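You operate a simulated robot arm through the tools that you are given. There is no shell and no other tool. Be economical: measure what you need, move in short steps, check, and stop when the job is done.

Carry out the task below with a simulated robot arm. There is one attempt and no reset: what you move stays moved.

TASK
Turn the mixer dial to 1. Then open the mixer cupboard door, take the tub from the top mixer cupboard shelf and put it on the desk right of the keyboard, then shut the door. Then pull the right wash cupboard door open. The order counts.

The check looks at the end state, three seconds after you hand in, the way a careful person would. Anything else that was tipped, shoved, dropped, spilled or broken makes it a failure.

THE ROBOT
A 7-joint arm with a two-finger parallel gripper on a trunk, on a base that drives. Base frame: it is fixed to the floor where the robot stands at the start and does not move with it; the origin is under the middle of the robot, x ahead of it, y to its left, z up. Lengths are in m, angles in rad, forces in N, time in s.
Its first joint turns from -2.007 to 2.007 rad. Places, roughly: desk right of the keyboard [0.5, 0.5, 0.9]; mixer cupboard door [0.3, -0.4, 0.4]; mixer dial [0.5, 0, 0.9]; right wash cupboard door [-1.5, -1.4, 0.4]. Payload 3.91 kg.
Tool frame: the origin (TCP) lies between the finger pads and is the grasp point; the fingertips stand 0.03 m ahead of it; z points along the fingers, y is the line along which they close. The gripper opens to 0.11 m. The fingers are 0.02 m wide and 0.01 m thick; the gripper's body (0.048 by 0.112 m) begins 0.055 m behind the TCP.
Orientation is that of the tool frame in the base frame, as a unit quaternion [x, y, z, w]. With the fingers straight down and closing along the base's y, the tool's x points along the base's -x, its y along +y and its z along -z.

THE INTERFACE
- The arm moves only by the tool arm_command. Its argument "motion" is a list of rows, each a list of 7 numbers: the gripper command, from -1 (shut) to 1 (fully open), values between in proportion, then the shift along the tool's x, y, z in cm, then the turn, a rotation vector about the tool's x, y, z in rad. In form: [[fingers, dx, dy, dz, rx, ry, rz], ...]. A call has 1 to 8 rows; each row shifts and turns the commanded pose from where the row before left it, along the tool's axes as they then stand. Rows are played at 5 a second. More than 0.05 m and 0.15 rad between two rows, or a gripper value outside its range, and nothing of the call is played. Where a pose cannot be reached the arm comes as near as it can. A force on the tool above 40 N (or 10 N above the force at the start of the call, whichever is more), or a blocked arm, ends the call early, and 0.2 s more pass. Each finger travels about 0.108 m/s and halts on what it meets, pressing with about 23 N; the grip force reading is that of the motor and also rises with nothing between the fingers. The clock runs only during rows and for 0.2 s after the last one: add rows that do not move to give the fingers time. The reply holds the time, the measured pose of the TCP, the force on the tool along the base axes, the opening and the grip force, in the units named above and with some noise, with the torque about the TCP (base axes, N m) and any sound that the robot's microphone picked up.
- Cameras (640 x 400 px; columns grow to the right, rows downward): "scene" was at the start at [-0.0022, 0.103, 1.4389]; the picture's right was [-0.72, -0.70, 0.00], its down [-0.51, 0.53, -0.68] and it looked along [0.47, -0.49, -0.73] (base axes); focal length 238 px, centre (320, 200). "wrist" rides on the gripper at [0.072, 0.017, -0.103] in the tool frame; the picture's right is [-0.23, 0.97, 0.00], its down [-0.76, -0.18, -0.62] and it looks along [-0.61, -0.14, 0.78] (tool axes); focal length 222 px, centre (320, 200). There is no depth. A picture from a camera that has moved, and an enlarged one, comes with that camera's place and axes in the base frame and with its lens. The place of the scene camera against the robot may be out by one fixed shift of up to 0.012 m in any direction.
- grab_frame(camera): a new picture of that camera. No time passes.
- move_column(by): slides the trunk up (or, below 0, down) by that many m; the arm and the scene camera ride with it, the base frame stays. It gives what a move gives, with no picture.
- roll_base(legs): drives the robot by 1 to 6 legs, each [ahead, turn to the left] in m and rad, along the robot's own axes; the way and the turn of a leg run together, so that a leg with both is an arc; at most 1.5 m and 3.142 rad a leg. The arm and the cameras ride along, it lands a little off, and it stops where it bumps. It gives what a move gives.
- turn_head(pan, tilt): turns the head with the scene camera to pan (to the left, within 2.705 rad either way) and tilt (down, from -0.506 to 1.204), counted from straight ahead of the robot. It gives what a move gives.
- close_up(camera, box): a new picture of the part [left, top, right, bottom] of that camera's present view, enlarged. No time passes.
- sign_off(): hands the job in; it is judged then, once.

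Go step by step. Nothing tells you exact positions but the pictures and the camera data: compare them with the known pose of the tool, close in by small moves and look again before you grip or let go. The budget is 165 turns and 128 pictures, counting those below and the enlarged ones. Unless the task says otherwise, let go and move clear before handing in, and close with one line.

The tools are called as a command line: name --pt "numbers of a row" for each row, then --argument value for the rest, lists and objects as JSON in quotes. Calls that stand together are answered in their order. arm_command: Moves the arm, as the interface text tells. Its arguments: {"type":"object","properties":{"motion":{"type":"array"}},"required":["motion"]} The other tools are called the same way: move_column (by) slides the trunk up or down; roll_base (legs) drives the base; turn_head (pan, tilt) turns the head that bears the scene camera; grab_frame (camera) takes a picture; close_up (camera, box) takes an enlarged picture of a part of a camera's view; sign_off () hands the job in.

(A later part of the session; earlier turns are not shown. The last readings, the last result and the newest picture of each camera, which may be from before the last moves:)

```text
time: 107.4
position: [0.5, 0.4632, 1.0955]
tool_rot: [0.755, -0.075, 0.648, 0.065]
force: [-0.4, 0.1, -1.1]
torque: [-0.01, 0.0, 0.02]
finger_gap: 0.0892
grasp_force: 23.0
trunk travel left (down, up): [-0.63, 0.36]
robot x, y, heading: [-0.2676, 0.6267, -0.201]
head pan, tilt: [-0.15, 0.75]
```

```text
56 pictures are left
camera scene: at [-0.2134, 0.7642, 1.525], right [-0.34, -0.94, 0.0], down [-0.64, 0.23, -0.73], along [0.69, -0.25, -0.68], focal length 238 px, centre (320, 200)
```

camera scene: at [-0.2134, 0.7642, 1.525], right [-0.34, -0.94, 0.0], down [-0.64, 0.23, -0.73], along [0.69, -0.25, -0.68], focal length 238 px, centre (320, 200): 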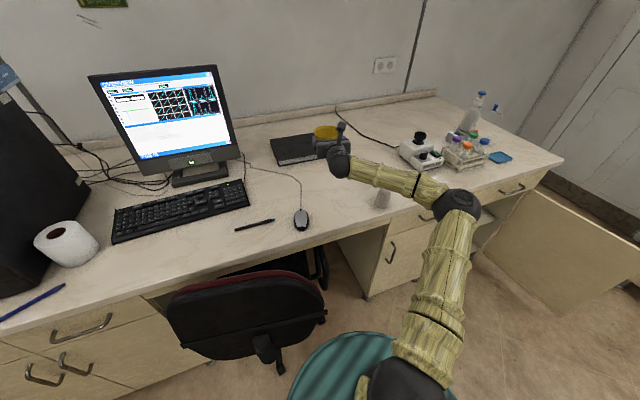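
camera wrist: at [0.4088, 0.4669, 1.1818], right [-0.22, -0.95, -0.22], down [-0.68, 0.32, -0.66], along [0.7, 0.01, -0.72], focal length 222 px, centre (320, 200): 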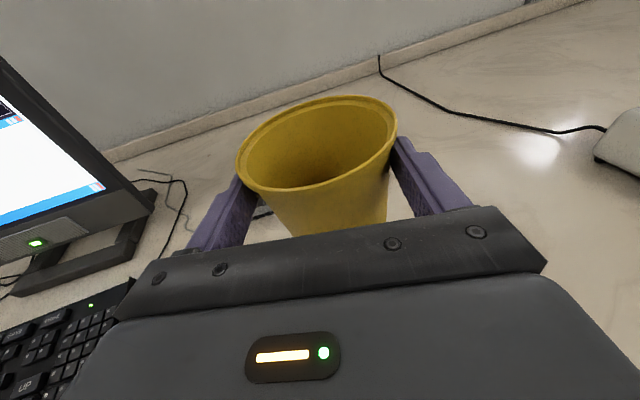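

The forearm would pass only ~2 cm from the glass when lowered; I shift back 4 cm and turn slightly left for margin.

roll_base --legs '[[-0.04, 0], [0, 0.03]]'

move_column --by -0.09

grab_frame --camera "scene"

grab_frame --camera "wrist"

```text
time: 108.6
position: [0.4649, 0.4925, 1.0942]
tool_rot: [0.756, -0.065, 0.649, 0.055]
force: [0.2, -0.6, -0.8]
torque: [0.01, 0.02, 0.02]
finger_gap: 0.0891
grasp_force: 23.1
trunk travel left (down, up): [-0.63, 0.36]
robot x, y, heading: [-0.3104, 0.6335, -0.165]
head pan, tilt: [-0.15, 0.75]
```

```text
time: 109.9
position: [0.4638, 0.4929, 1.0055]
tool_rot: [0.755, -0.065, 0.65, 0.055]
force: [-0.7, 0.1, -0.7]
torque: [0.01, 0.01, 0.0]
finger_gap: 0.0891
grasp_force: 22.9
trunk travel left (down, up): [-0.54, 0.45]
robot x, y, heading: [-0.305, 0.6319, -0.167]
head pan, tilt: [-0.15, 0.75]
```

```text
55 pictures are left
camera scene: at [-0.2586, 0.7739, 1.435], right [-0.31, -0.95, 0.0], down [-0.65, 0.21, -0.73], along [0.7, -0.23, -0.68], focal length 238 px, centre (320, 200)
```

scene: 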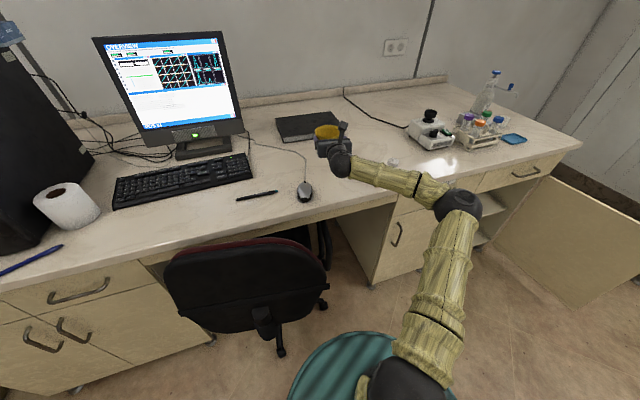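

```text
54 pictures are left
camera wrist: at [0.3722, 0.4937, 1.0922], right [-0.2, -0.95, -0.23], down [-0.69, 0.3, -0.66], along [0.7, 0.02, -0.72], focal length 222 px, centre (320, 200)
```

wrist: 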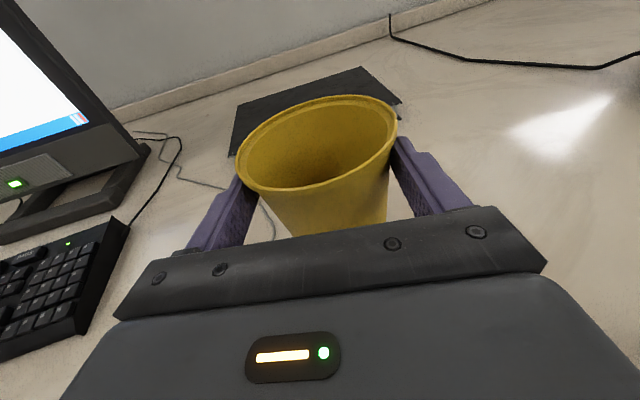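

Clear of the glass. Lower gently with the arm watching for contact.

arm_command --pt "-1 -1 0 0.15 0 0 0" --pt "-1 -1 0 0.15 0 0 0" --pt "-1 -0.7 0 0.1 0 0 0" --pt "-1 0 0 0 0 0 0"

grab_frame --camera "wrist"

close_up --camera "scene" --box '[240, 90, 480, 250]'

```text
time: 110.9
position: [0.4639, 0.4934, 0.9779]
tool_rot: [0.756, -0.063, 0.65, 0.054]
force: [-0.5, -0.6, -1.2]
torque: [0.02, 0.03, -0.01]
finger_gap: 0.0889
grasp_force: 23.3
trunk travel left (down, up): [-0.54, 0.45]
robot x, y, heading: [-0.3059, 0.6312, -0.166]
head pan, tilt: [-0.15, 0.75]
```

```text
53 pictures are left
camera wrist: at [0.3723, 0.4939, 1.0646], right [-0.2, -0.95, -0.22], down [-0.69, 0.3, -0.66], along [0.7, 0.02, -0.72], focal length 222 px, centre (320, 200)
```

wrist: 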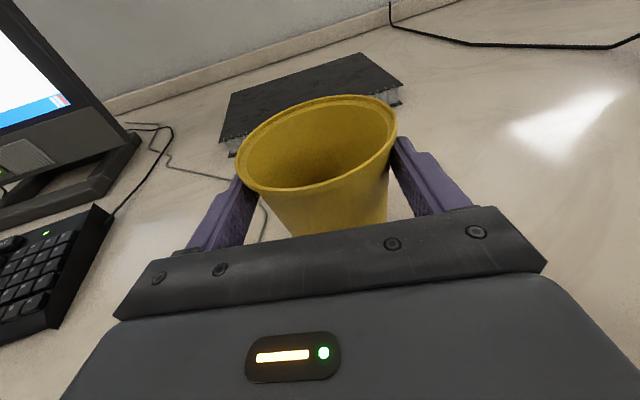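

```text
2.50 times, centred on (360, 170) of scene
camera zoom: at [-0.2584, 0.7738, 1.4349], right [-0.31, -0.95, 0.0], down [-0.65, 0.21, -0.73], along [0.69, -0.23, -0.68], focal length 596 px, centre (220, 275)
```

zoom: 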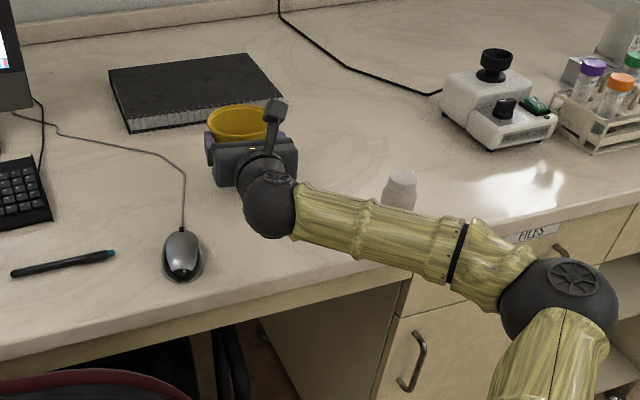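

arm_command --pt "-1 -0.5 0 0.07 0 0 0" --pt "-1 -0.5 0 0.07 0 0 0" --pt "-1 0 0 0 0 0 0"

arm_command --pt "-1 -0.4 0 0.06 0 0 0" --pt "-1 0 0 0 0 0 0"

grab_frame --camera "wrist"

```text
time: 111.7
position: [0.4643, 0.4936, 0.9686]
tool_rot: [0.755, -0.065, 0.65, 0.056]
force: [0.5, -0.1, -0.2]
torque: [0.01, 0.04, 0.02]
finger_gap: 0.089
grasp_force: 23.3
trunk travel left (down, up): [-0.54, 0.45]
robot x, y, heading: [-0.3058, 0.6318, -0.166]
head pan, tilt: [-0.15, 0.75]
```

```text
time: 112.3
position: [0.4641, 0.4934, 0.964]
tool_rot: [0.755, -0.063, 0.65, 0.054]
force: [0.3, 0.1, -0.3]
torque: [-0.03, 0.0, -0.01]
finger_gap: 0.089
grasp_force: 23.3
trunk travel left (down, up): [-0.54, 0.45]
robot x, y, heading: [-0.3071, 0.6332, -0.169]
head pan, tilt: [-0.15, 0.75]
```

```text
51 pictures are left
camera wrist: at [0.3722, 0.4938, 1.0505], right [-0.2, -0.95, -0.22], down [-0.69, 0.3, -0.66], along [0.7, 0.02, -0.72], focal length 222 px, centre (320, 200)
```

wrist: 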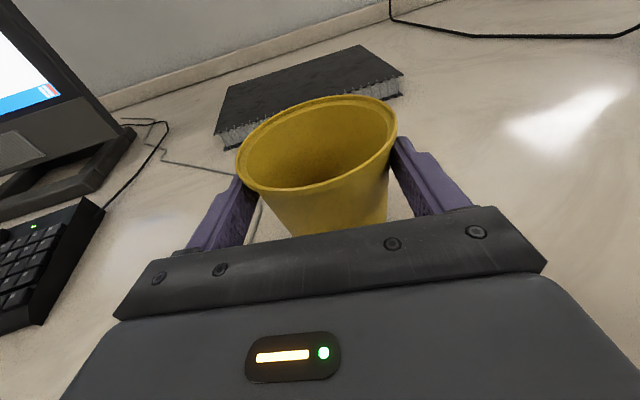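

arm_command --pt "-1 -0.4 0 0.06 0 0 0" --pt "-1 0 0 0 0 0 0"

arm_command --pt "-1 -0.4 0 0.06 0 0 0" --pt "-1 0 0 0 0 0 0"

grab_frame --camera "wrist"

```text
time: 112.9
position: [0.4637, 0.4929, 0.9588]
tool_rot: [0.756, -0.064, 0.649, 0.055]
force: [0.1, 0.2, -1.1]
torque: [0.03, 0.04, 0.0]
finger_gap: 0.0887
grasp_force: 23.0
trunk travel left (down, up): [-0.54, 0.45]
robot x, y, heading: [-0.3047, 0.635, -0.165]
head pan, tilt: [-0.15, 0.75]
```

```text
time: 113.5
position: [0.4644, 0.4938, 0.9552]
tool_rot: [0.755, -0.064, 0.65, 0.055]
force: [0.4, -0.4, -1.2]
torque: [-0.01, 0.01, 0.02]
finger_gap: 0.0886
grasp_force: 23.1
trunk travel left (down, up): [-0.54, 0.45]
robot x, y, heading: [-0.3092, 0.6292, -0.169]
head pan, tilt: [-0.15, 0.75]
```

```text
50 pictures are left
camera wrist: at [0.3723, 0.4939, 1.0425], right [-0.2, -0.95, -0.22], down [-0.69, 0.3, -0.66], along [0.7, 0.02, -0.72], focal length 222 px, centre (320, 200)
```

wrist: 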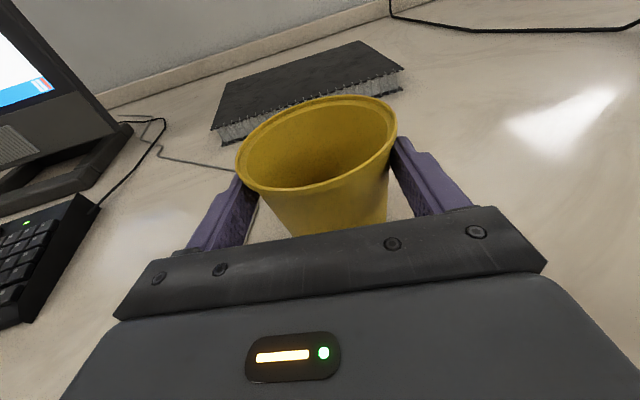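

arm_command --pt "-1 -0.4 0 0.06 0 0 0" --pt "-1 0 0 0 0 0 0"

arm_command --pt "-1 -0.4 0 0.06 0 0 0" --pt "-1 0 0 0 0 0 0"

close_up --camera "wrist" --box '[160, 60, 480, 260]'

close_up --camera "scene" --box '[260, 100, 420, 220]'

```text
time: 114.1
position: [0.4643, 0.4933, 0.9528]
tool_rot: [0.755, -0.065, 0.65, 0.056]
force: [1.6, -0.4, 4.8]
torque: [0.1, -0.4, -0.07]
finger_gap: 0.0888
grasp_force: 23.3
trunk travel left (down, up): [-0.54, 0.45]
robot x, y, heading: [-0.3069, 0.6345, -0.162]
head pan, tilt: [-0.15, 0.75]
```

```text
time: 114.7
position: [0.4627, 0.4925, 0.951]
tool_rot: [0.754, -0.065, 0.651, 0.056]
force: [-3.3, -2.8, 12.2]
torque: [-0.09, -0.51, -0.13]
finger_gap: 0.0886
grasp_force: 23.2
trunk travel left (down, up): [-0.54, 0.45]
robot x, y, heading: [-0.3079, 0.6312, -0.167]
head pan, tilt: [-0.15, 0.75]
```

```text
2.00 times, centred on (320, 160) of wrist
camera zoom: at [0.3706, 0.4928, 1.0363], right [-0.2, -0.95, -0.23], down [-0.69, 0.3, -0.66], along [0.7, 0.02, -0.71], focal length 444 px, centre (320, 280)
```

zoom: 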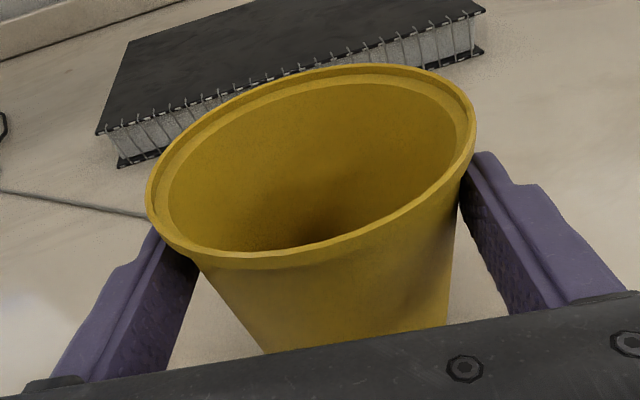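

```text
3.33 times, centred on (340, 160) of scene
camera zoom: at [-0.2605, 0.7737, 1.4351], right [-0.31, -0.95, 0.0], down [-0.65, 0.21, -0.73], along [0.7, -0.23, -0.68], focal length 794 px, centre (253, 333)
```

zoom: 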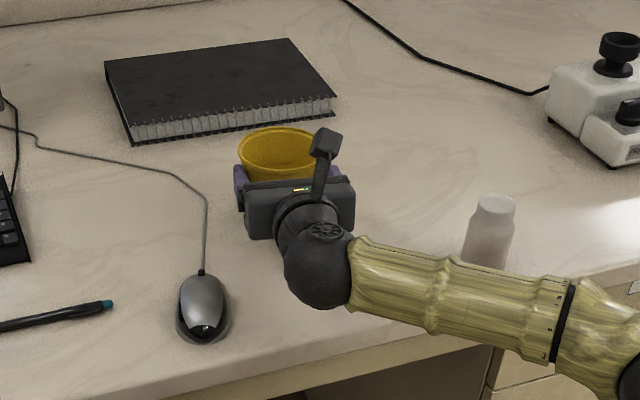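

The tub touches the desk (12 N). Ease 1 mm up, then release and open.

arm_command --pt "-1 0.2 0 0 0 0 0" --pt "0.7 0 0 0 0 0 0" --pt "0.9 0 0 0 0 0 0" --pt "1 0 0 0 0 0 0" --pt "1 0 0 0 0 0 0"

grab_frame --camera "wrist"

```text
time: 115.9
position: [0.4641, 0.4936, 0.9494]
tool_rot: [0.755, -0.065, 0.65, 0.055]
force: [-0.1, -0.4, -0.6]
torque: [0.01, 0.01, -0.01]
finger_gap: 0.1098
grasp_force: 0.0
trunk travel left (down, up): [-0.54, 0.45]
robot x, y, heading: [-0.3048, 0.636, -0.164]
head pan, tilt: [-0.15, 0.75]
```

```text
47 pictures are left
camera wrist: at [0.3722, 0.4937, 1.0365], right [-0.2, -0.95, -0.23], down [-0.69, 0.3, -0.66], along [0.7, 0.02, -0.72], focal length 222 px, centre (320, 200)
```

wrist: 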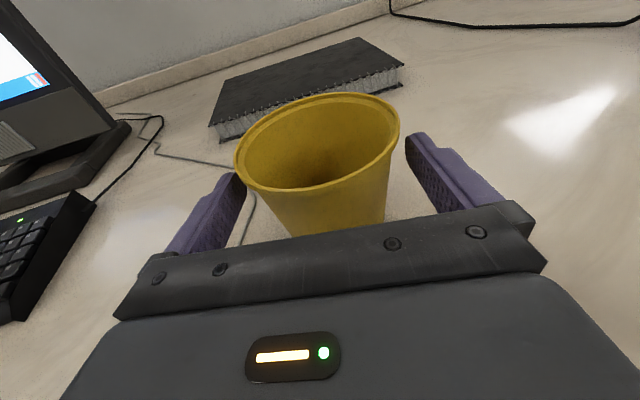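

Released and standing upright. Retreat straight back.

arm_command --pt "1 -0.15 0 -1 0 0 0" --pt "1 -0.3 0 -2 0 0 0" --pt "1 -0.45 0 -3 0 0 0" --pt "1 -0.45 0 -3 0 0 0" --pt "1 0 0 0 0 0 0"

grab_frame --camera "wrist"

```text
time: 117.1
position: [0.3724, 0.5079, 0.9508]
tool_rot: [0.755, -0.064, 0.65, 0.055]
force: [-0.3, 0.2, 0.0]
torque: [-0.04, 0.02, -0.01]
finger_gap: 0.1099
grasp_force: 0.0
trunk travel left (down, up): [-0.54, 0.45]
robot x, y, heading: [-0.3067, 0.6324, -0.168]
head pan, tilt: [-0.15, 0.75]
```

```text
46 pictures are left
camera wrist: at [0.281, 0.5089, 1.0367], right [-0.2, -0.95, -0.23], down [-0.69, 0.3, -0.66], along [0.7, 0.02, -0.72], focal length 222 px, centre (320, 200)
```

wrist: 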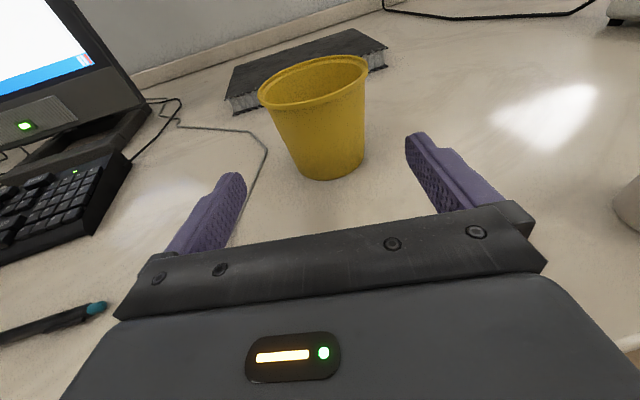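

The tub stands right of the keyboard. Now back off and drive around to get the hand on the outer side of the open door (trunk still high).

roll_base --legs '[[-0.45, 0], [0, -1.402], [1.157, 0], [0, 1.22]]'

turn_head --pan 0.1 --tilt 0.6

grab_frame --camera "scene"

```text
time: 131.8
position: [-0.1035, -0.7054, 0.9503]
tool_rot: [0.746, -0.136, 0.642, 0.117]
force: [0.4, 0.3, 0.4]
torque: [0.01, 0.01, -0.01]
finger_gap: 0.1099
grasp_force: 0.0
trunk travel left (down, up): [-0.54, 0.45]
robot x, y, heading: [-0.747, -0.4535, -0.349]
head pan, tilt: [-0.15, 0.75]
```

```text
time: 132.5
position: [-0.1026, -0.7053, 0.95]
tool_rot: [0.746, -0.135, 0.642, 0.116]
force: [0.0, -0.2, 0.8]
torque: [0.0, -0.02, 0.05]
finger_gap: 0.11
grasp_force: 0.0
trunk travel left (down, up): [-0.54, 0.45]
robot x, y, heading: [-0.7446, -0.454, -0.349]
head pan, tilt: [0.099, 0.6]
```

```text
45 pictures are left
camera scene: at [-0.6629, -0.307, 1.4478], right [-0.25, -0.97, 0.0], down [-0.55, 0.14, -0.82], along [0.8, -0.21, -0.57], focal length 238 px, centre (320, 200)
```

scene: 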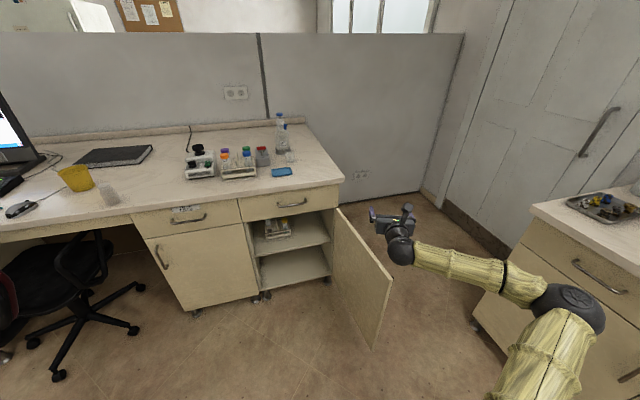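

The door actually stands a bit past 90° (free edge ≈[−0.165, −0.725]). I shift the hand further right and forward, then lower.

arm_command --pt "-1 0 4 1 0 0 0" --pt "-1 0 4 2 0 0 0" --pt "-1 0 4 2 0 0 0" --pt "-1 0 4 2 0 0 0" --pt "-1 0 3 1 0 0 0" --pt "-1 0 0 0 0 0 0"

move_column --by -0.25

grab_frame --camera "wrist"

grab_frame --camera "scene"

```text
time: 133.9
position: [-0.0961, -0.9122, 0.9366]
tool_rot: [0.745, -0.136, 0.642, 0.117]
force: [0.2, -0.5, 0.0]
torque: [-0.01, 0.02, -0.02]
finger_gap: 0.0002
grasp_force: 22.6
trunk travel left (down, up): [-0.54, 0.45]
robot x, y, heading: [-0.7473, -0.4545, -0.35]
head pan, tilt: [0.099, 0.6]
```

```text
time: 136.5
position: [-0.0966, -0.9112, 0.6887]
tool_rot: [0.746, -0.136, 0.641, 0.117]
force: [-0.6, 0.0, -0.3]
torque: [-0.01, 0.01, 0.01]
finger_gap: 0.0002
grasp_force: 22.8
trunk travel left (down, up): [-0.29, 0.7]
robot x, y, heading: [-0.7479, -0.4531, -0.353]
head pan, tilt: [0.099, 0.6]
```

```text
44 pictures are left
camera wrist: at [-0.1864, -0.8931, 0.7746], right [-0.37, -0.9, -0.22], down [-0.62, 0.42, -0.66], along [0.69, -0.11, -0.72], focal length 222 px, centre (320, 200)
```

wrist: 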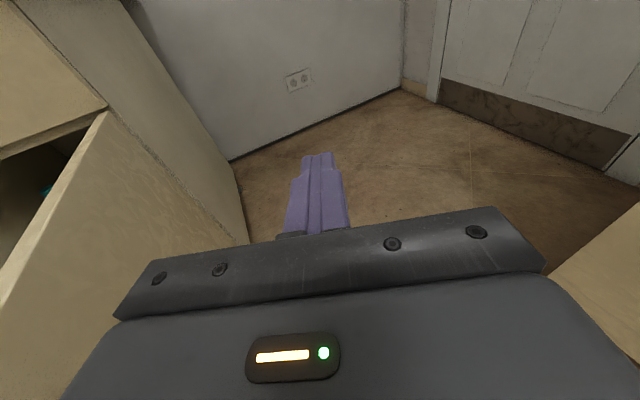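

```text
43 pictures are left
camera scene: at [-0.6629, -0.307, 1.1979], right [-0.25, -0.97, 0.0], down [-0.55, 0.14, -0.82], along [0.8, -0.21, -0.57], focal length 238 px, centre (320, 200)
```

scene: 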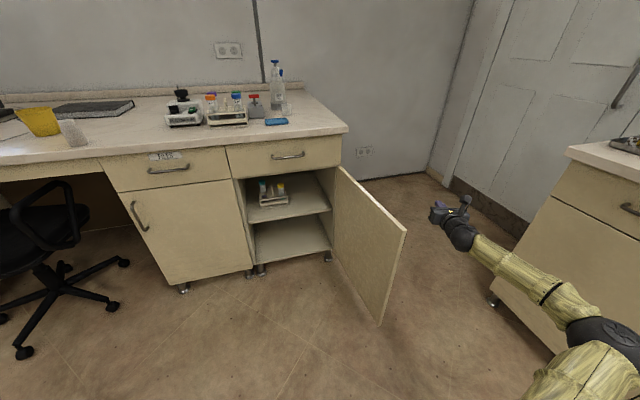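

Lower to z≈0.42 and push the door leftward (closing).

move_column --by -0.27

arm_command --pt "-1 0 -3 0 0 0 0" --pt "-1 0 -3 0 0 0 0" --pt "-1 0 -3 0 0 0 0" --pt "-1 0 -3 0 0 0 0" --pt "-1 0 -3 0 0 0 0" --pt "-1 0 -3 0 0 0 0" --pt "-1 0 -3 0 0 0 0" --pt "-1 0 -3 0 0 0 0"

grab_frame --camera "scene"

```text
time: 139.3
position: [-0.095, -0.911, 0.4178]
tool_rot: [0.746, -0.135, 0.642, 0.116]
force: [-0.2, 0.4, 1.0]
torque: [0.01, -0.01, 0.04]
finger_gap: 0.0002
grasp_force: 23.4
trunk travel left (down, up): [-0.02, 0.97]
robot x, y, heading: [-0.7491, -0.453, -0.352]
head pan, tilt: [0.099, 0.6]
```

```text
time: 141.1
position: [-0.0118, -0.6868, 0.4175]
tool_rot: [0.746, -0.136, 0.641, 0.116]
force: [-0.2, -0.2, 0.2]
torque: [-0.01, -0.02, 0.01]
finger_gap: 0.0001
grasp_force: 22.8
trunk travel left (down, up): [-0.02, 0.97]
robot x, y, heading: [-0.7483, -0.4584, -0.357]
head pan, tilt: [0.099, 0.6]
```

```text
42 pictures are left
camera scene: at [-0.6629, -0.307, 0.9278], right [-0.25, -0.97, 0.0], down [-0.55, 0.14, -0.82], along [0.8, -0.21, -0.57], focal length 238 px, centre (320, 200)
```

scene: 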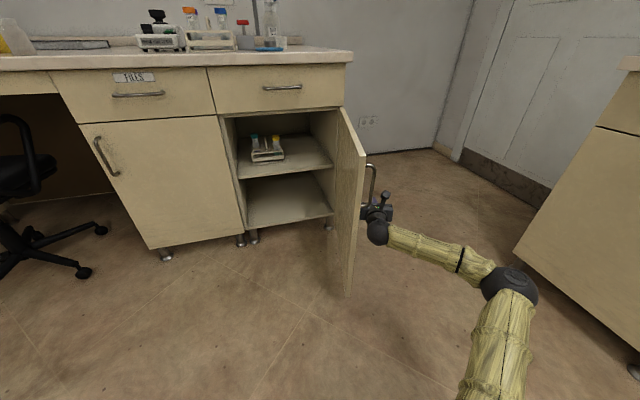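

The door is moving. Continue pushing left.

arm_command --pt "-1 0 -3 0 0 0 0" --pt "-1 0 -3 0 0 0 0" --pt "-1 0 -3 0 0 0 0" --pt "-1 0 -3 0 0 0 0" --pt "-1 0 -3 0 0 0 0" --pt "-1 0 -3 0 0 0 0" --pt "-1 0 -3 0 0 0 0" --pt "-1 0 0 0 0 0 0"

grab_frame --camera "scene"

```text
time: 142.9
position: [0.0625, -0.4885, 0.4184]
tool_rot: [0.746, -0.136, 0.641, 0.117]
force: [-0.3, 0.0, 0.0]
torque: [-0.02, 0.02, -0.01]
finger_gap: 0.0
grasp_force: 23.0
trunk travel left (down, up): [-0.02, 0.97]
robot x, y, heading: [-0.7451, -0.4541, -0.356]
head pan, tilt: [0.099, 0.6]
```

```text
41 pictures are left
camera scene: at [-0.6629, -0.3069, 0.9278], right [-0.25, -0.97, 0.0], down [-0.55, 0.14, -0.82], along [0.8, -0.21, -0.57], focal length 238 px, centre (320, 200)
```

scene: 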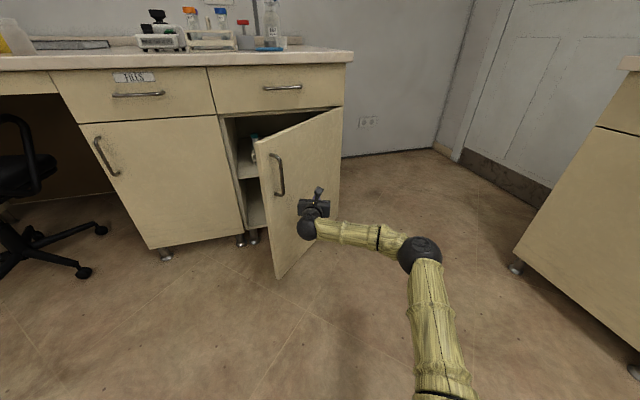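

Door at ~40°. Push left some more, then drive a little forward for the final push by the arm.

arm_command --pt "-1 0 -3 0.5 0 0 0" --pt "-1 0 -3 0.5 0 0 0" --pt "-1 0 -3 0.5 0 0 0" --pt "-1 0 -2 0 0 0 0" --pt "-1 0 0 0 0 0 0"

grab_frame --camera "scene"

```text
time: 144.1
position: [0.1158, -0.3904, 0.4153]
tool_rot: [0.746, -0.136, 0.642, 0.117]
force: [-0.1, -0.2, -0.7]
torque: [0.01, 0.03, 0.0]
finger_gap: 0.0
grasp_force: 23.0
trunk travel left (down, up): [-0.02, 0.97]
robot x, y, heading: [-0.7486, -0.4546, -0.354]
head pan, tilt: [0.099, 0.6]
```

```text
40 pictures are left
camera scene: at [-0.6629, -0.3069, 0.9278], right [-0.25, -0.97, 0.0], down [-0.55, 0.14, -0.82], along [0.8, -0.21, -0.57], focal length 238 px, centre (320, 200)
```

scene: 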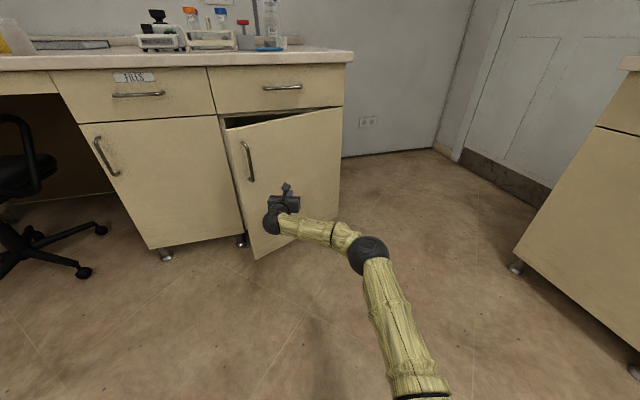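

About 20° left. Drive 0.1 m forward, then finish with the arm.

roll_base --legs '[[0.1, 0]]'

arm_command --pt "-1 0.2 -1 1.5 0 0 0" --pt "-1 0.2 -1 1.5 0 0 0" --pt "-1 0.2 -1 1.5 0 0 0" --pt "-1 0.2 -1 1.5 0 0 0" --pt "-1 0 0 0 0 0 0"

grab_frame --camera "scene"

```text
time: 145.2
position: [0.2098, -0.4263, 0.4165]
tool_rot: [0.746, -0.135, 0.642, 0.116]
force: [-0.4, -0.2, -0.8]
torque: [-0.03, 0.03, 0.01]
finger_gap: 0.0
grasp_force: 23.1
trunk travel left (down, up): [-0.02, 0.97]
robot x, y, heading: [-0.6483, -0.4888, -0.354]
head pan, tilt: [0.099, 0.6]
```

```text
time: 146.4
position: [0.2742, -0.4117, 0.4125]
tool_rot: [0.746, -0.135, 0.642, 0.117]
force: [0.3, -0.2, 0.3]
torque: [-0.01, 0.0, -0.01]
finger_gap: 0.0001
grasp_force: 22.9
out of reach, approached as far as the arm can: row 4
trunk travel left (down, up): [-0.02, 0.97]
robot x, y, heading: [-0.6514, -0.4895, -0.353]
head pan, tilt: [0.099, 0.6]
```

```text
39 pictures are left
camera scene: at [-0.5683, -0.3416, 0.9278], right [-0.25, -0.97, 0.0], down [-0.55, 0.14, -0.82], along [0.8, -0.21, -0.57], focal length 238 px, centre (320, 200)
```

scene: 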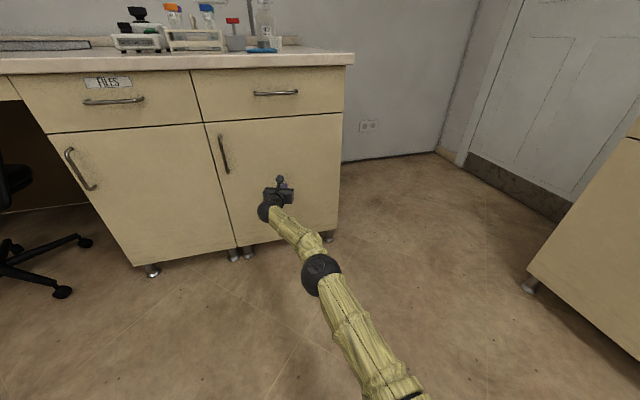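

close_up --camera "scene" --box '[180, 90, 360, 250]'

roll_base --legs '[[0.015, 0]]'

close_up --camera "scene" --box '[180, 90, 360, 250]'

```text
2.50 times, centred on (270, 170) of scene
camera zoom: at [-0.5683, -0.3416, 0.9278], right [-0.25, -0.97, 0.0], down [-0.55, 0.14, -0.82], along [0.8, -0.21, -0.57], focal length 596 px, centre (445, 275)
```

zoom: 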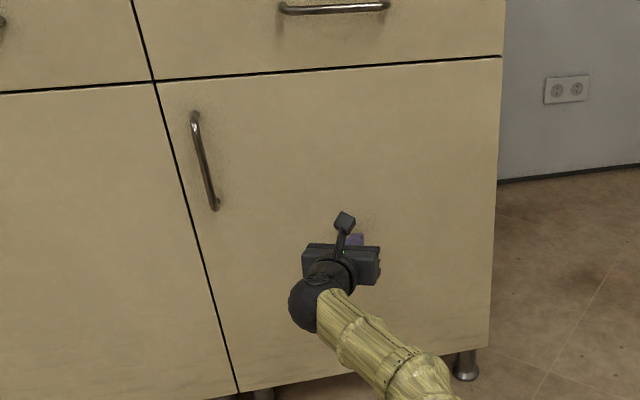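

```text
time: 147.2
position: [0.2799, -0.4136, 0.4143]
tool_rot: [0.747, -0.137, 0.64, 0.118]
force: [-16.7, 0.0, 3.1]
torque: [-0.04, -0.2, -0.05]
finger_gap: 0.0
grasp_force: 23.3
trunk travel left (down, up): [-0.02, 0.97]
robot x, y, heading: [-0.6472, -0.4936, -0.357]
head pan, tilt: [0.099, 0.6]
stopped in leg 1: the force on the tool passed its limit (the readings are from after the stop); the commanded pose is now the measured one
```

```text
2.50 times, centred on (270, 170) of scene
camera zoom: at [-0.5633, -0.3438, 0.9279], right [-0.25, -0.97, 0.0], down [-0.55, 0.14, -0.83], along [0.8, -0.21, -0.56], focal length 596 px, centre (445, 275)
```

zoom: 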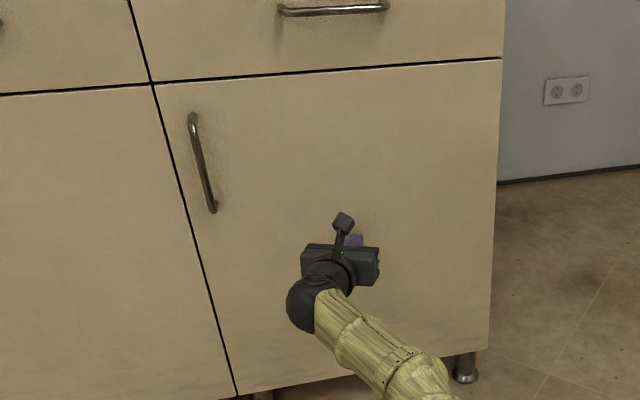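

The mixer door is shut. Now back off, tuck the arm in, level it, and turn to face the wash unit.

roll_base --legs '[[-0.5, 0]]'

arm_command --pt "-0.5 0 0 -4 0 0.05 0" --pt "0 0 0 -4 0 0.05 0" --pt "0 0 0 -4 0 0.05 0" --pt "0 0 0 -4 0 0 0" --pt "0 0 0 -4 0 0 0" --pt "0 0 0 -4 0 0 0" --pt "0 0 0 -4 0 0 0" --pt "0 0 0 0 0 0 0"

move_column --by 0.14

roll_base --legs '[[0, -1.214]]'

turn_head --pan -0.25 --tilt 0.4

grab_frame --camera "scene"

grab_frame --camera "wrist"

```text
time: 150.1
position: [-0.1853, -0.2439, 0.4129]
tool_rot: [0.747, -0.138, 0.64, 0.118]
force: [-0.5, 0.2, -0.2]
torque: [0.0, -0.04, 0.03]
finger_gap: 0.0001
grasp_force: 23.0
trunk travel left (down, up): [-0.02, 0.97]
robot x, y, heading: [-1.1107, -0.3197, -0.352]
head pan, tilt: [0.099, 0.6]
```

```text
time: 151.9
position: [-0.4469, -0.1431, 0.4251]
tool_rot: [0.697, -0.129, 0.694, 0.128]
force: [-0.4, -0.3, 0.8]
torque: [0.0, 0.01, 0.01]
finger_gap: 0.0551
grasp_force: 0.1
trunk travel left (down, up): [-0.02, 0.97]
robot x, y, heading: [-1.1102, -0.3221, -0.354]
head pan, tilt: [0.099, 0.6]
```

```text
time: 153.6
position: [-0.4465, -0.1439, 0.5648]
tool_rot: [0.697, -0.129, 0.694, 0.128]
force: [-0.4, -0.3, -0.3]
torque: [-0.01, 0.02, -0.02]
finger_gap: 0.055
grasp_force: 0.0
trunk travel left (down, up): [-0.16, 0.83]
robot x, y, heading: [-1.1134, -0.3235, -0.353]
head pan, tilt: [0.099, 0.6]
```

```text
time: 157.0
position: [-0.7129, -0.8815, 0.565]
tool_rot: [-0.498, 0.503, -0.497, -0.502]
force: [0.1, 0.9, -0.6]
torque: [-0.06, 0.03, -0.01]
finger_gap: 0.055
grasp_force: 0.1
trunk travel left (down, up): [-0.16, 0.83]
robot x, y, heading: [-1.1082, -0.3208, -1.571]
head pan, tilt: [0.099, 0.6]
```

```text
time: 157.8
position: [-0.712, -0.8843, 0.5655]
tool_rot: [-0.498, 0.503, -0.496, -0.502]
force: [0.2, 0.7, -0.6]
torque: [-0.03, 0.03, 0.01]
finger_gap: 0.0551
grasp_force: 0.0
trunk travel left (down, up): [-0.16, 0.83]
robot x, y, heading: [-1.1097, -0.3173, -1.57]
head pan, tilt: [-0.25, 0.4]
```

```text
36 pictures are left
camera scene: at [-0.9787, -0.3448, 1.086], right [-0.97, 0.25, 0.0], down [0.1, 0.38, -0.92], along [-0.23, -0.89, -0.39], focal length 238 px, centre (320, 200)
```

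scene: 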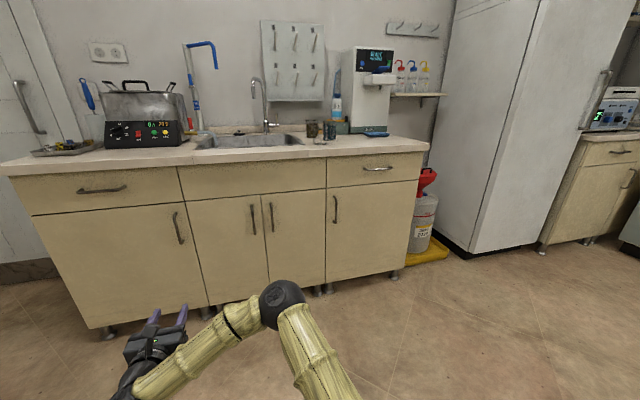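

```text
35 pictures are left
camera wrist: at [-0.7277, -0.7777, 0.6374], right [-0.97, 0.01, -0.23], down [0.18, 0.62, -0.76], along [0.13, -0.78, -0.61], focal length 222 px, centre (320, 200)
```

wrist: 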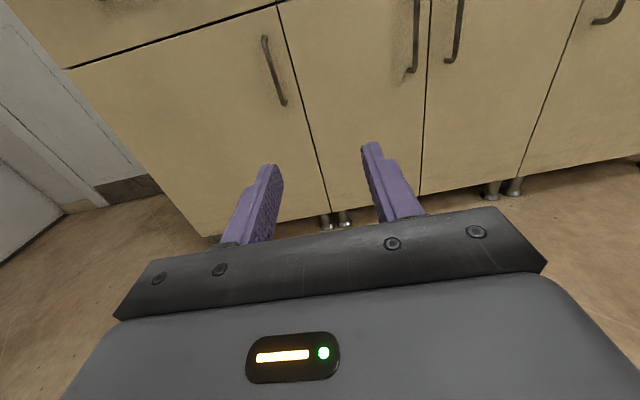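

The target handle is at about [−1.323, −1.38, 0.57] (rightmost door, hinge on the right). I'll swing the arm to the right in front of it.

arm_command --pt "0 0 4.7 0 0 0 0" --pt "0 0 4.7 0 0 0 0" --pt "0 0 4.7 0 0 0 0" --pt "0 0 4.7 0 0 0 0" --pt "0 0 4.7 0 0 0 0" --pt "0 0 4.7 0 0 0 0" --pt "0 0 4.7 0 0 0 0" --pt "0 0 4.7 0 0 0 0"

arm_command --pt "0 0 4.7 0 0 0 0" --pt "0 0 4.7 0 0 0 0" --pt "0 0 4.7 0 0 0 0" --pt "0 0 4.7 0 0 0 0" --pt "0 0 4.7 0 0 0 0" --pt "0 0 0 0 0 0 0"

roll_base --legs '[[0.3, 0]]'

grab_frame --camera "wrist"

```text
time: 159.7
position: [-1.0882, -0.879, 0.5658]
tool_rot: [-0.499, 0.503, -0.497, -0.502]
force: [0.4, -0.3, -0.4]
torque: [0.0, -0.01, -0.03]
finger_gap: 0.0555
grasp_force: 0.0
trunk travel left (down, up): [-0.16, 0.83]
robot x, y, heading: [-1.1126, -0.3234, -1.569]
head pan, tilt: [-0.25, 0.4]
```

```text
time: 161.1
position: [-1.3244, -0.8755, 0.5641]
tool_rot: [-0.499, 0.502, -0.497, -0.501]
force: [-0.1, -0.2, -0.3]
torque: [0.0, 0.0, 0.01]
finger_gap: 0.0547
grasp_force: 0.1
trunk travel left (down, up): [-0.16, 0.83]
robot x, y, heading: [-1.1109, -0.322, -1.569]
head pan, tilt: [-0.25, 0.4]
```

```text
time: 163.1
position: [-1.3244, -1.1781, 0.5652]
tool_rot: [-0.498, 0.504, -0.496, -0.502]
force: [0.1, -0.1, 0.2]
torque: [0.02, -0.01, -0.04]
finger_gap: 0.0551
grasp_force: 0.0
trunk travel left (down, up): [-0.16, 0.83]
robot x, y, heading: [-1.1123, -0.6237, -1.572]
head pan, tilt: [-0.25, 0.4]
```

```text
34 pictures are left
camera wrist: at [-1.3391, -1.074, 0.6373], right [-0.97, 0.01, -0.23], down [0.18, 0.62, -0.76], along [0.13, -0.78, -0.61], focal length 222 px, centre (320, 200)
```

wrist: 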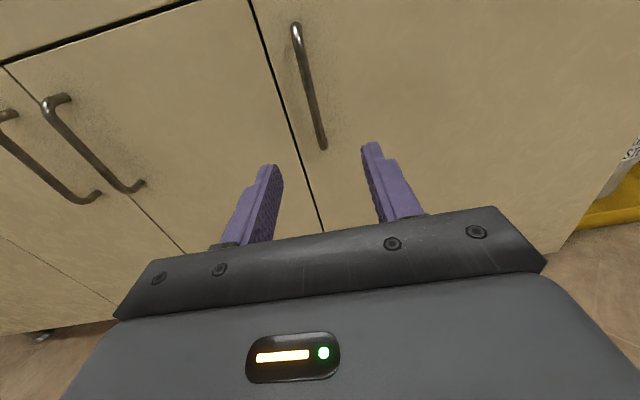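

Handle at x≈−1.315. Shift 1 cm left and approach until near the face.

arm_command --pt "0 0 -0.9 4 0 0 0" --pt "0 0 0 4 0 0 0" --pt "0 0 0 4 0 0 0" --pt "0 0 0 3 0 0 0" --pt "0 0 0 0 0 0 0"

grab_frame --camera "wrist"

```text
time: 164.3
position: [-1.3171, -1.3285, 0.5635]
tool_rot: [-0.498, 0.503, -0.497, -0.502]
force: [-0.4, -0.9, -0.7]
torque: [-0.01, -0.01, 0.01]
finger_gap: 0.0549
grasp_force: 0.0
trunk travel left (down, up): [-0.16, 0.83]
robot x, y, heading: [-1.1103, -0.6232, -1.569]
head pan, tilt: [-0.25, 0.4]
```

```text
33 pictures are left
camera wrist: at [-1.3312, -1.2233, 0.6361], right [-0.97, 0.01, -0.23], down [0.18, 0.62, -0.76], along [0.13, -0.78, -0.61], focal length 222 px, centre (320, 200)
```

wrist: 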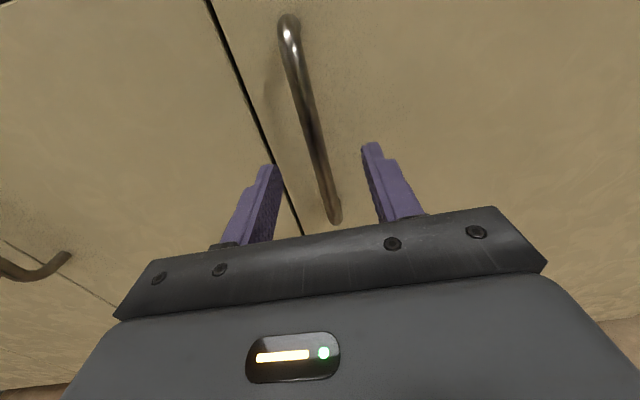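

arm_command --pt "0 0 0 1 0 0 0" --pt "0 0 0 1 0 0 0" --pt "0 0 0 0 0 0 0"

grab_frame --camera "wrist"

```text
time: 165.1
position: [-1.3172, -1.349, 0.5641]
tool_rot: [-0.498, 0.504, -0.496, -0.502]
force: [0.5, -0.1, 0.4]
torque: [0.0, -0.01, 0.0]
finger_gap: 0.0549
grasp_force: 0.1
trunk travel left (down, up): [-0.16, 0.83]
robot x, y, heading: [-1.1113, -0.6199, -1.57]
head pan, tilt: [-0.25, 0.4]
```

```text
32 pictures are left
camera wrist: at [-1.3317, -1.2437, 0.6366], right [-0.97, 0.01, -0.23], down [0.18, 0.62, -0.76], along [0.13, -0.78, -0.61], focal length 222 px, centre (320, 200)
```

wrist: 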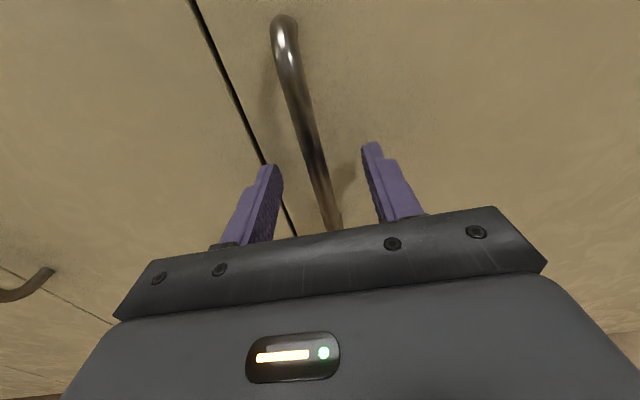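

arm_command --pt "0 0 0 0.4 0 0 0" --pt "-0.4 0 0 0 0 0 0" --pt "-0.7 0 0 0 0 0 0" --pt "-1 0 0 0 0 0 0" --pt "-1 0 0 0 0 0 0" --pt "-1 0 0 0 0 0 0"

grab_frame --camera "wrist"

```text
time: 166.5
position: [-1.3177, -1.3522, 0.5644]
tool_rot: [-0.498, 0.504, -0.496, -0.502]
force: [-0.8, -0.3, 0.6]
torque: [-0.05, -0.03, -0.05]
finger_gap: 0.0113
grasp_force: 44.5
trunk travel left (down, up): [-0.16, 0.83]
robot x, y, heading: [-1.1105, -0.6241, -1.572]
head pan, tilt: [-0.25, 0.4]
```

```text
31 pictures are left
camera wrist: at [-1.3322, -1.2478, 0.6366], right [-0.97, 0.01, -0.23], down [0.18, 0.62, -0.76], along [0.13, -0.78, -0.61], focal length 222 px, centre (320, 200)
```

wrist: 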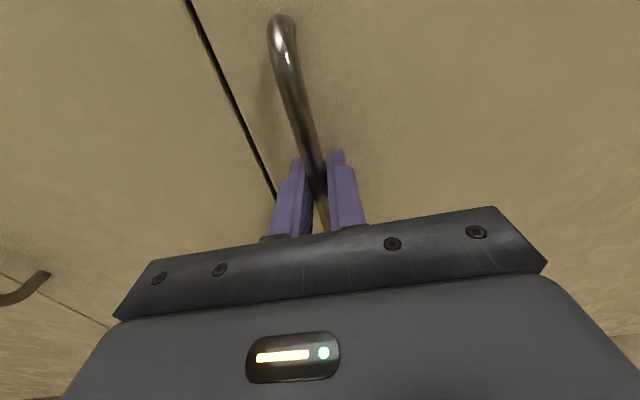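

Gripped. Pull along the arc with the same steps that worked on the mixer door.

arm_command --pt "-1 0 0.2 -2.2 0.05 0 0" --pt "-1 0 0.2 -2.2 0.05 0 0" --pt "-1 0 0.2 -2.2 0.05 0 0" --pt "-1 0 0.2 -2.2 0.05 0 0" --pt "-1 0 0 0 0 0 0"

arm_command --pt "-1 0 0.2 -2.2 0.05 0 0" --pt "-1 0 0.2 -2.2 0.05 0 0" --pt "-1 0 0.2 -2.2 0.05 0 0" --pt "-1 0 0.2 -2.2 0.05 0 0" --pt "-1 0 0 0 0 0 0"

grab_frame --camera "scene"

```text
time: 167.7
position: [-1.3345, -1.2641, 0.5644]
tool_rot: [0.544, -0.454, 0.543, 0.451]
force: [-23.1, -7.1, -0.1]
torque: [0.1, 0.2, -0.06]
finger_gap: 0.0114
grasp_force: 44.8
trunk travel left (down, up): [-0.16, 0.83]
robot x, y, heading: [-1.111, -0.6272, -1.57]
head pan, tilt: [-0.25, 0.4]
```

```text
time: 168.9
position: [-1.3668, -1.1836, 0.5637]
tool_rot: [0.586, -0.398, 0.584, 0.396]
force: [-33.3, -16.6, 11.4]
torque: [0.57, 0.41, -0.15]
finger_gap: 0.0113
grasp_force: 44.7
trunk travel left (down, up): [-0.16, 0.83]
robot x, y, heading: [-1.1088, -0.6237, -1.57]
head pan, tilt: [-0.25, 0.4]
```

```text
30 pictures are left
camera scene: at [-0.9803, -0.6484, 1.0864], right [-0.97, 0.25, 0.0], down [0.1, 0.38, -0.92], along [-0.23, -0.89, -0.39], focal length 238 px, centre (320, 200)
```

scene: 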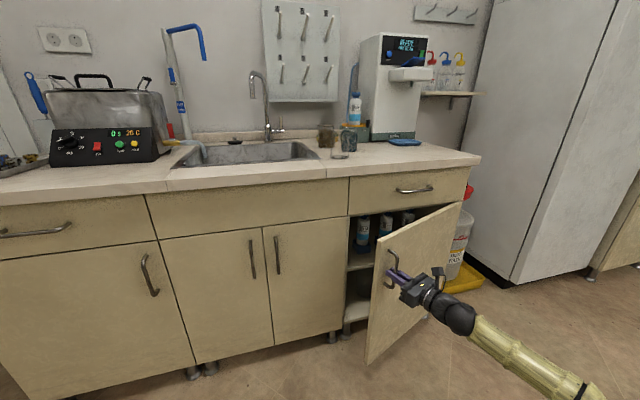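

The door opens; force shows it wants slightly more motion to the right, so I add that.

arm_command --pt "-1 0 0.9 -1.2 0.05 0 0" --pt "-1 0 0.5 -2.1 0.05 0 0" --pt "-1 0 0.5 -2.1 0.05 0 0" --pt "-1 0 0.5 -2.1 0.05 0 0" --pt "-1 0 0 0 0 0 0"

arm_command --pt "-1 0 0.5 -2.1 0.04 0 0" --pt "-1 0 0.5 -2.1 0.04 0 0" --pt "-1 0 0.5 -2.1 0.04 0 0" --pt "-1 0 0.5 -2.1 0.04 0 0" --pt "-1 0 0 0 0 0 0"

grab_frame --camera "scene"

```text
time: 169.8
position: [-1.3941, -1.1377, 0.5644]
tool_rot: [0.622, -0.338, 0.622, 0.335]
force: [5.4, 3.1, 3.1]
torque: [0.46, 0.57, 0.07]
finger_gap: 0.0112
grasp_force: 45.4
trunk travel left (down, up): [-0.16, 0.83]
robot x, y, heading: [-1.1085, -0.624, -1.572]
head pan, tilt: [-0.25, 0.4]
stopped in row 4: the force on the tool passed its limit (the readings are from after the stop); the commanded pose is now the measured one
```

```text
time: 170.3
position: [-1.4092, -1.1163, 0.5653]
tool_rot: [0.633, -0.314, 0.635, 0.313]
force: [4.7, 2.2, 5.1]
torque: [0.51, 0.65, 0.06]
finger_gap: 0.0112
grasp_force: 45.2
trunk travel left (down, up): [-0.16, 0.83]
robot x, y, heading: [-1.1086, -0.6234, -1.571]
head pan, tilt: [-0.25, 0.4]
stopped in row 2: the force on the tool passed its limit (the readings are from after the stop); the commanded pose is now the measured one
```

```text
29 pictures are left
camera scene: at [-0.9783, -0.647, 1.0861], right [-0.97, 0.25, 0.0], down [0.1, 0.38, -0.92], along [-0.23, -0.89, -0.39], focal length 238 px, centre (320, 200)
```

scene: 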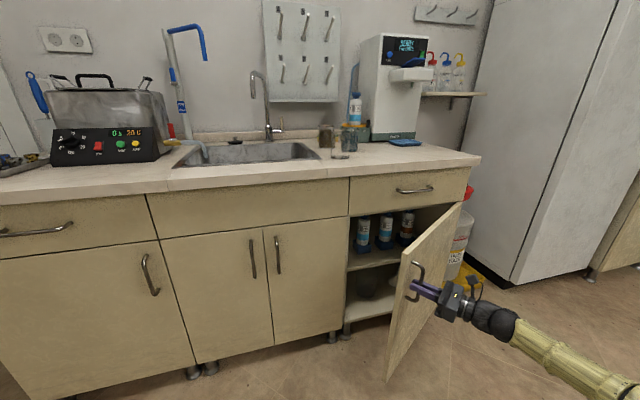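

Fitted hinge ≈[−1.763, −1.39], radius 0.447; door ≈33° open. Continue on the exact tangent with reduced wrist turn.

arm_command --pt "-1 0 0.07 -2.2 0.025 0 0" --pt "-1 0 0.12 -2.2 0.025 0 0" --pt "-1 0 0.18 -2.2 0.025 0 0" --pt "-1 0 0.23 -2.19 0.025 0 0" --pt "-1 0 0.28 -2.18 0.025 0 0" --pt "-1 0 0 0 0 0 0"

arm_command --pt "-1 0 0.34 -2.17 0.025 0 0" --pt "-1 0 0.39 -2.16 0.025 0 0" --pt "-1 0 0.44 -2.15 0.025 0 0" --pt "-1 0 0.5 -2.14 0.025 0 0" --pt "-1 0 0.55 -2.13 0.025 0 0" --pt "-1 0 0 0 0 0 0"

grab_frame --camera "scene"

```text
time: 171.4
position: [-1.4737, -1.0425, 0.5633]
tool_rot: [0.65, -0.277, 0.652, 0.276]
force: [5.6, 5.5, 7.0]
torque: [0.26, 0.54, 0.09]
finger_gap: 0.0114
grasp_force: 45.1
trunk travel left (down, up): [-0.16, 0.83]
robot x, y, heading: [-1.1107, -0.6242, -1.57]
head pan, tilt: [-0.25, 0.4]
stopped in row 5: the force on the tool passed its limit (the readings are from after the stop); the commanded pose is now the measured one
```

```text
time: 172.0
position: [-1.5026, -1.0197, 0.5651]
tool_rot: [0.655, -0.259, 0.661, 0.259]
force: [7.5, 7.7, 8.9]
torque: [0.19, 0.65, 0.12]
finger_gap: 0.0114
grasp_force: 44.7
trunk travel left (down, up): [-0.16, 0.83]
robot x, y, heading: [-1.1128, -0.6247, -1.571]
head pan, tilt: [-0.25, 0.4]
stopped in row 2: the force on the tool passed its limit (the readings are from after the stop); the commanded pose is now the measured one
```

```text
28 pictures are left
camera scene: at [-0.978, -0.6459, 1.086], right [-0.97, 0.25, 0.0], down [0.1, 0.38, -0.92], along [-0.23, -0.89, -0.39], focal length 238 px, centre (320, 200)
```

scene: 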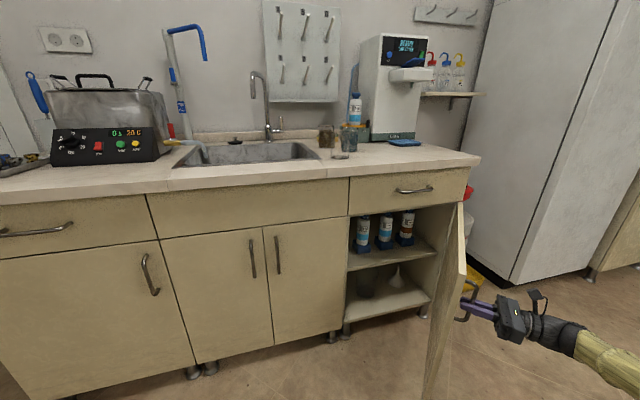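

arm_command --pt "-1 0 0.36 -2.16 0.025 0 0" --pt "-1 0 0.42 -2.15 0.025 0 0" --pt "-1 0 0.47 -2.14 0.025 0 0" --pt "-1 0 0 0 0 0 0"

arm_command --pt "-1 0 0.5 -2.13 0.025 0 0" --pt "-1 0 0.55 -2.12 0.025 0 0" --pt "-1 0 0.6 -2.11 0.025 0 0" --pt "-1 0 0 0 0 0 0"

arm_command --pt "-1 0 0.6 -2.1 0.02 0 0" --pt "-1 0 0.65 -2.08 0.02 0 0" --pt "-1 0 0 0 0 0 0"

grab_frame --camera "scene"

```text
time: 172.7
position: [-1.544, -0.9902, 0.5643]
tool_rot: [0.663, -0.24, 0.667, 0.24]
force: [5.3, 8.6, 8.2]
torque: [0.09, 0.55, 0.07]
finger_gap: 0.0115
grasp_force: 45.4
trunk travel left (down, up): [-0.16, 0.83]
robot x, y, heading: [-1.1149, -0.622, -1.573]
head pan, tilt: [-0.25, 0.4]
stopped in row 3: the force on the tool passed its limit (the readings are from after the stop); the commanded pose is now the measured one
```

```text
time: 173.4
position: [-1.5832, -0.97, 0.564]
tool_rot: [0.668, -0.224, 0.674, 0.224]
force: [3.6, 8.6, 7.0]
torque: [-0.09, 0.53, -0.01]
finger_gap: 0.0113
grasp_force: 44.3
trunk travel left (down, up): [-0.16, 0.83]
robot x, y, heading: [-1.1103, -0.6221, -1.575]
head pan, tilt: [-0.25, 0.4]
stopped in row 3: the force on the tool passed its limit (the readings are from after the stop); the commanded pose is now the measured one
```

```text
time: 174.2
position: [-1.6141, -0.9574, 0.5641]
tool_rot: [0.671, -0.213, 0.677, 0.214]
force: [13.9, 33.8, 11.1]
torque: [-0.26, 0.06, 0.12]
finger_gap: 0.0112
grasp_force: 44.9
out of reach, approached as far as the arm can: row 2
trunk travel left (down, up): [-0.16, 0.83]
robot x, y, heading: [-1.1109, -0.6214, -1.574]
head pan, tilt: [-0.25, 0.4]
```

```text
27 pictures are left
camera scene: at [-0.9775, -0.6435, 1.086], right [-0.97, 0.25, 0.0], down [0.1, 0.37, -0.92], along [-0.23, -0.89, -0.39], focal length 238 px, centre (320, 200)
```

scene: 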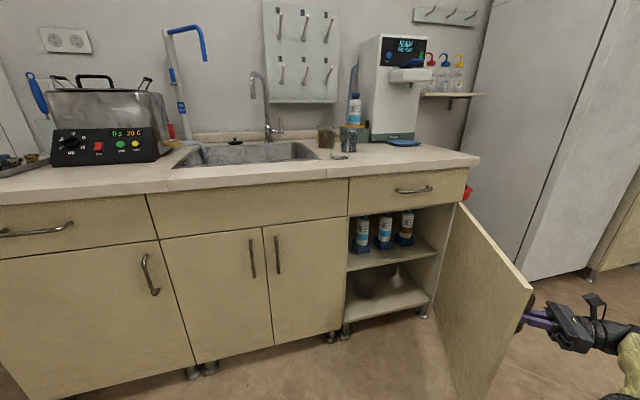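

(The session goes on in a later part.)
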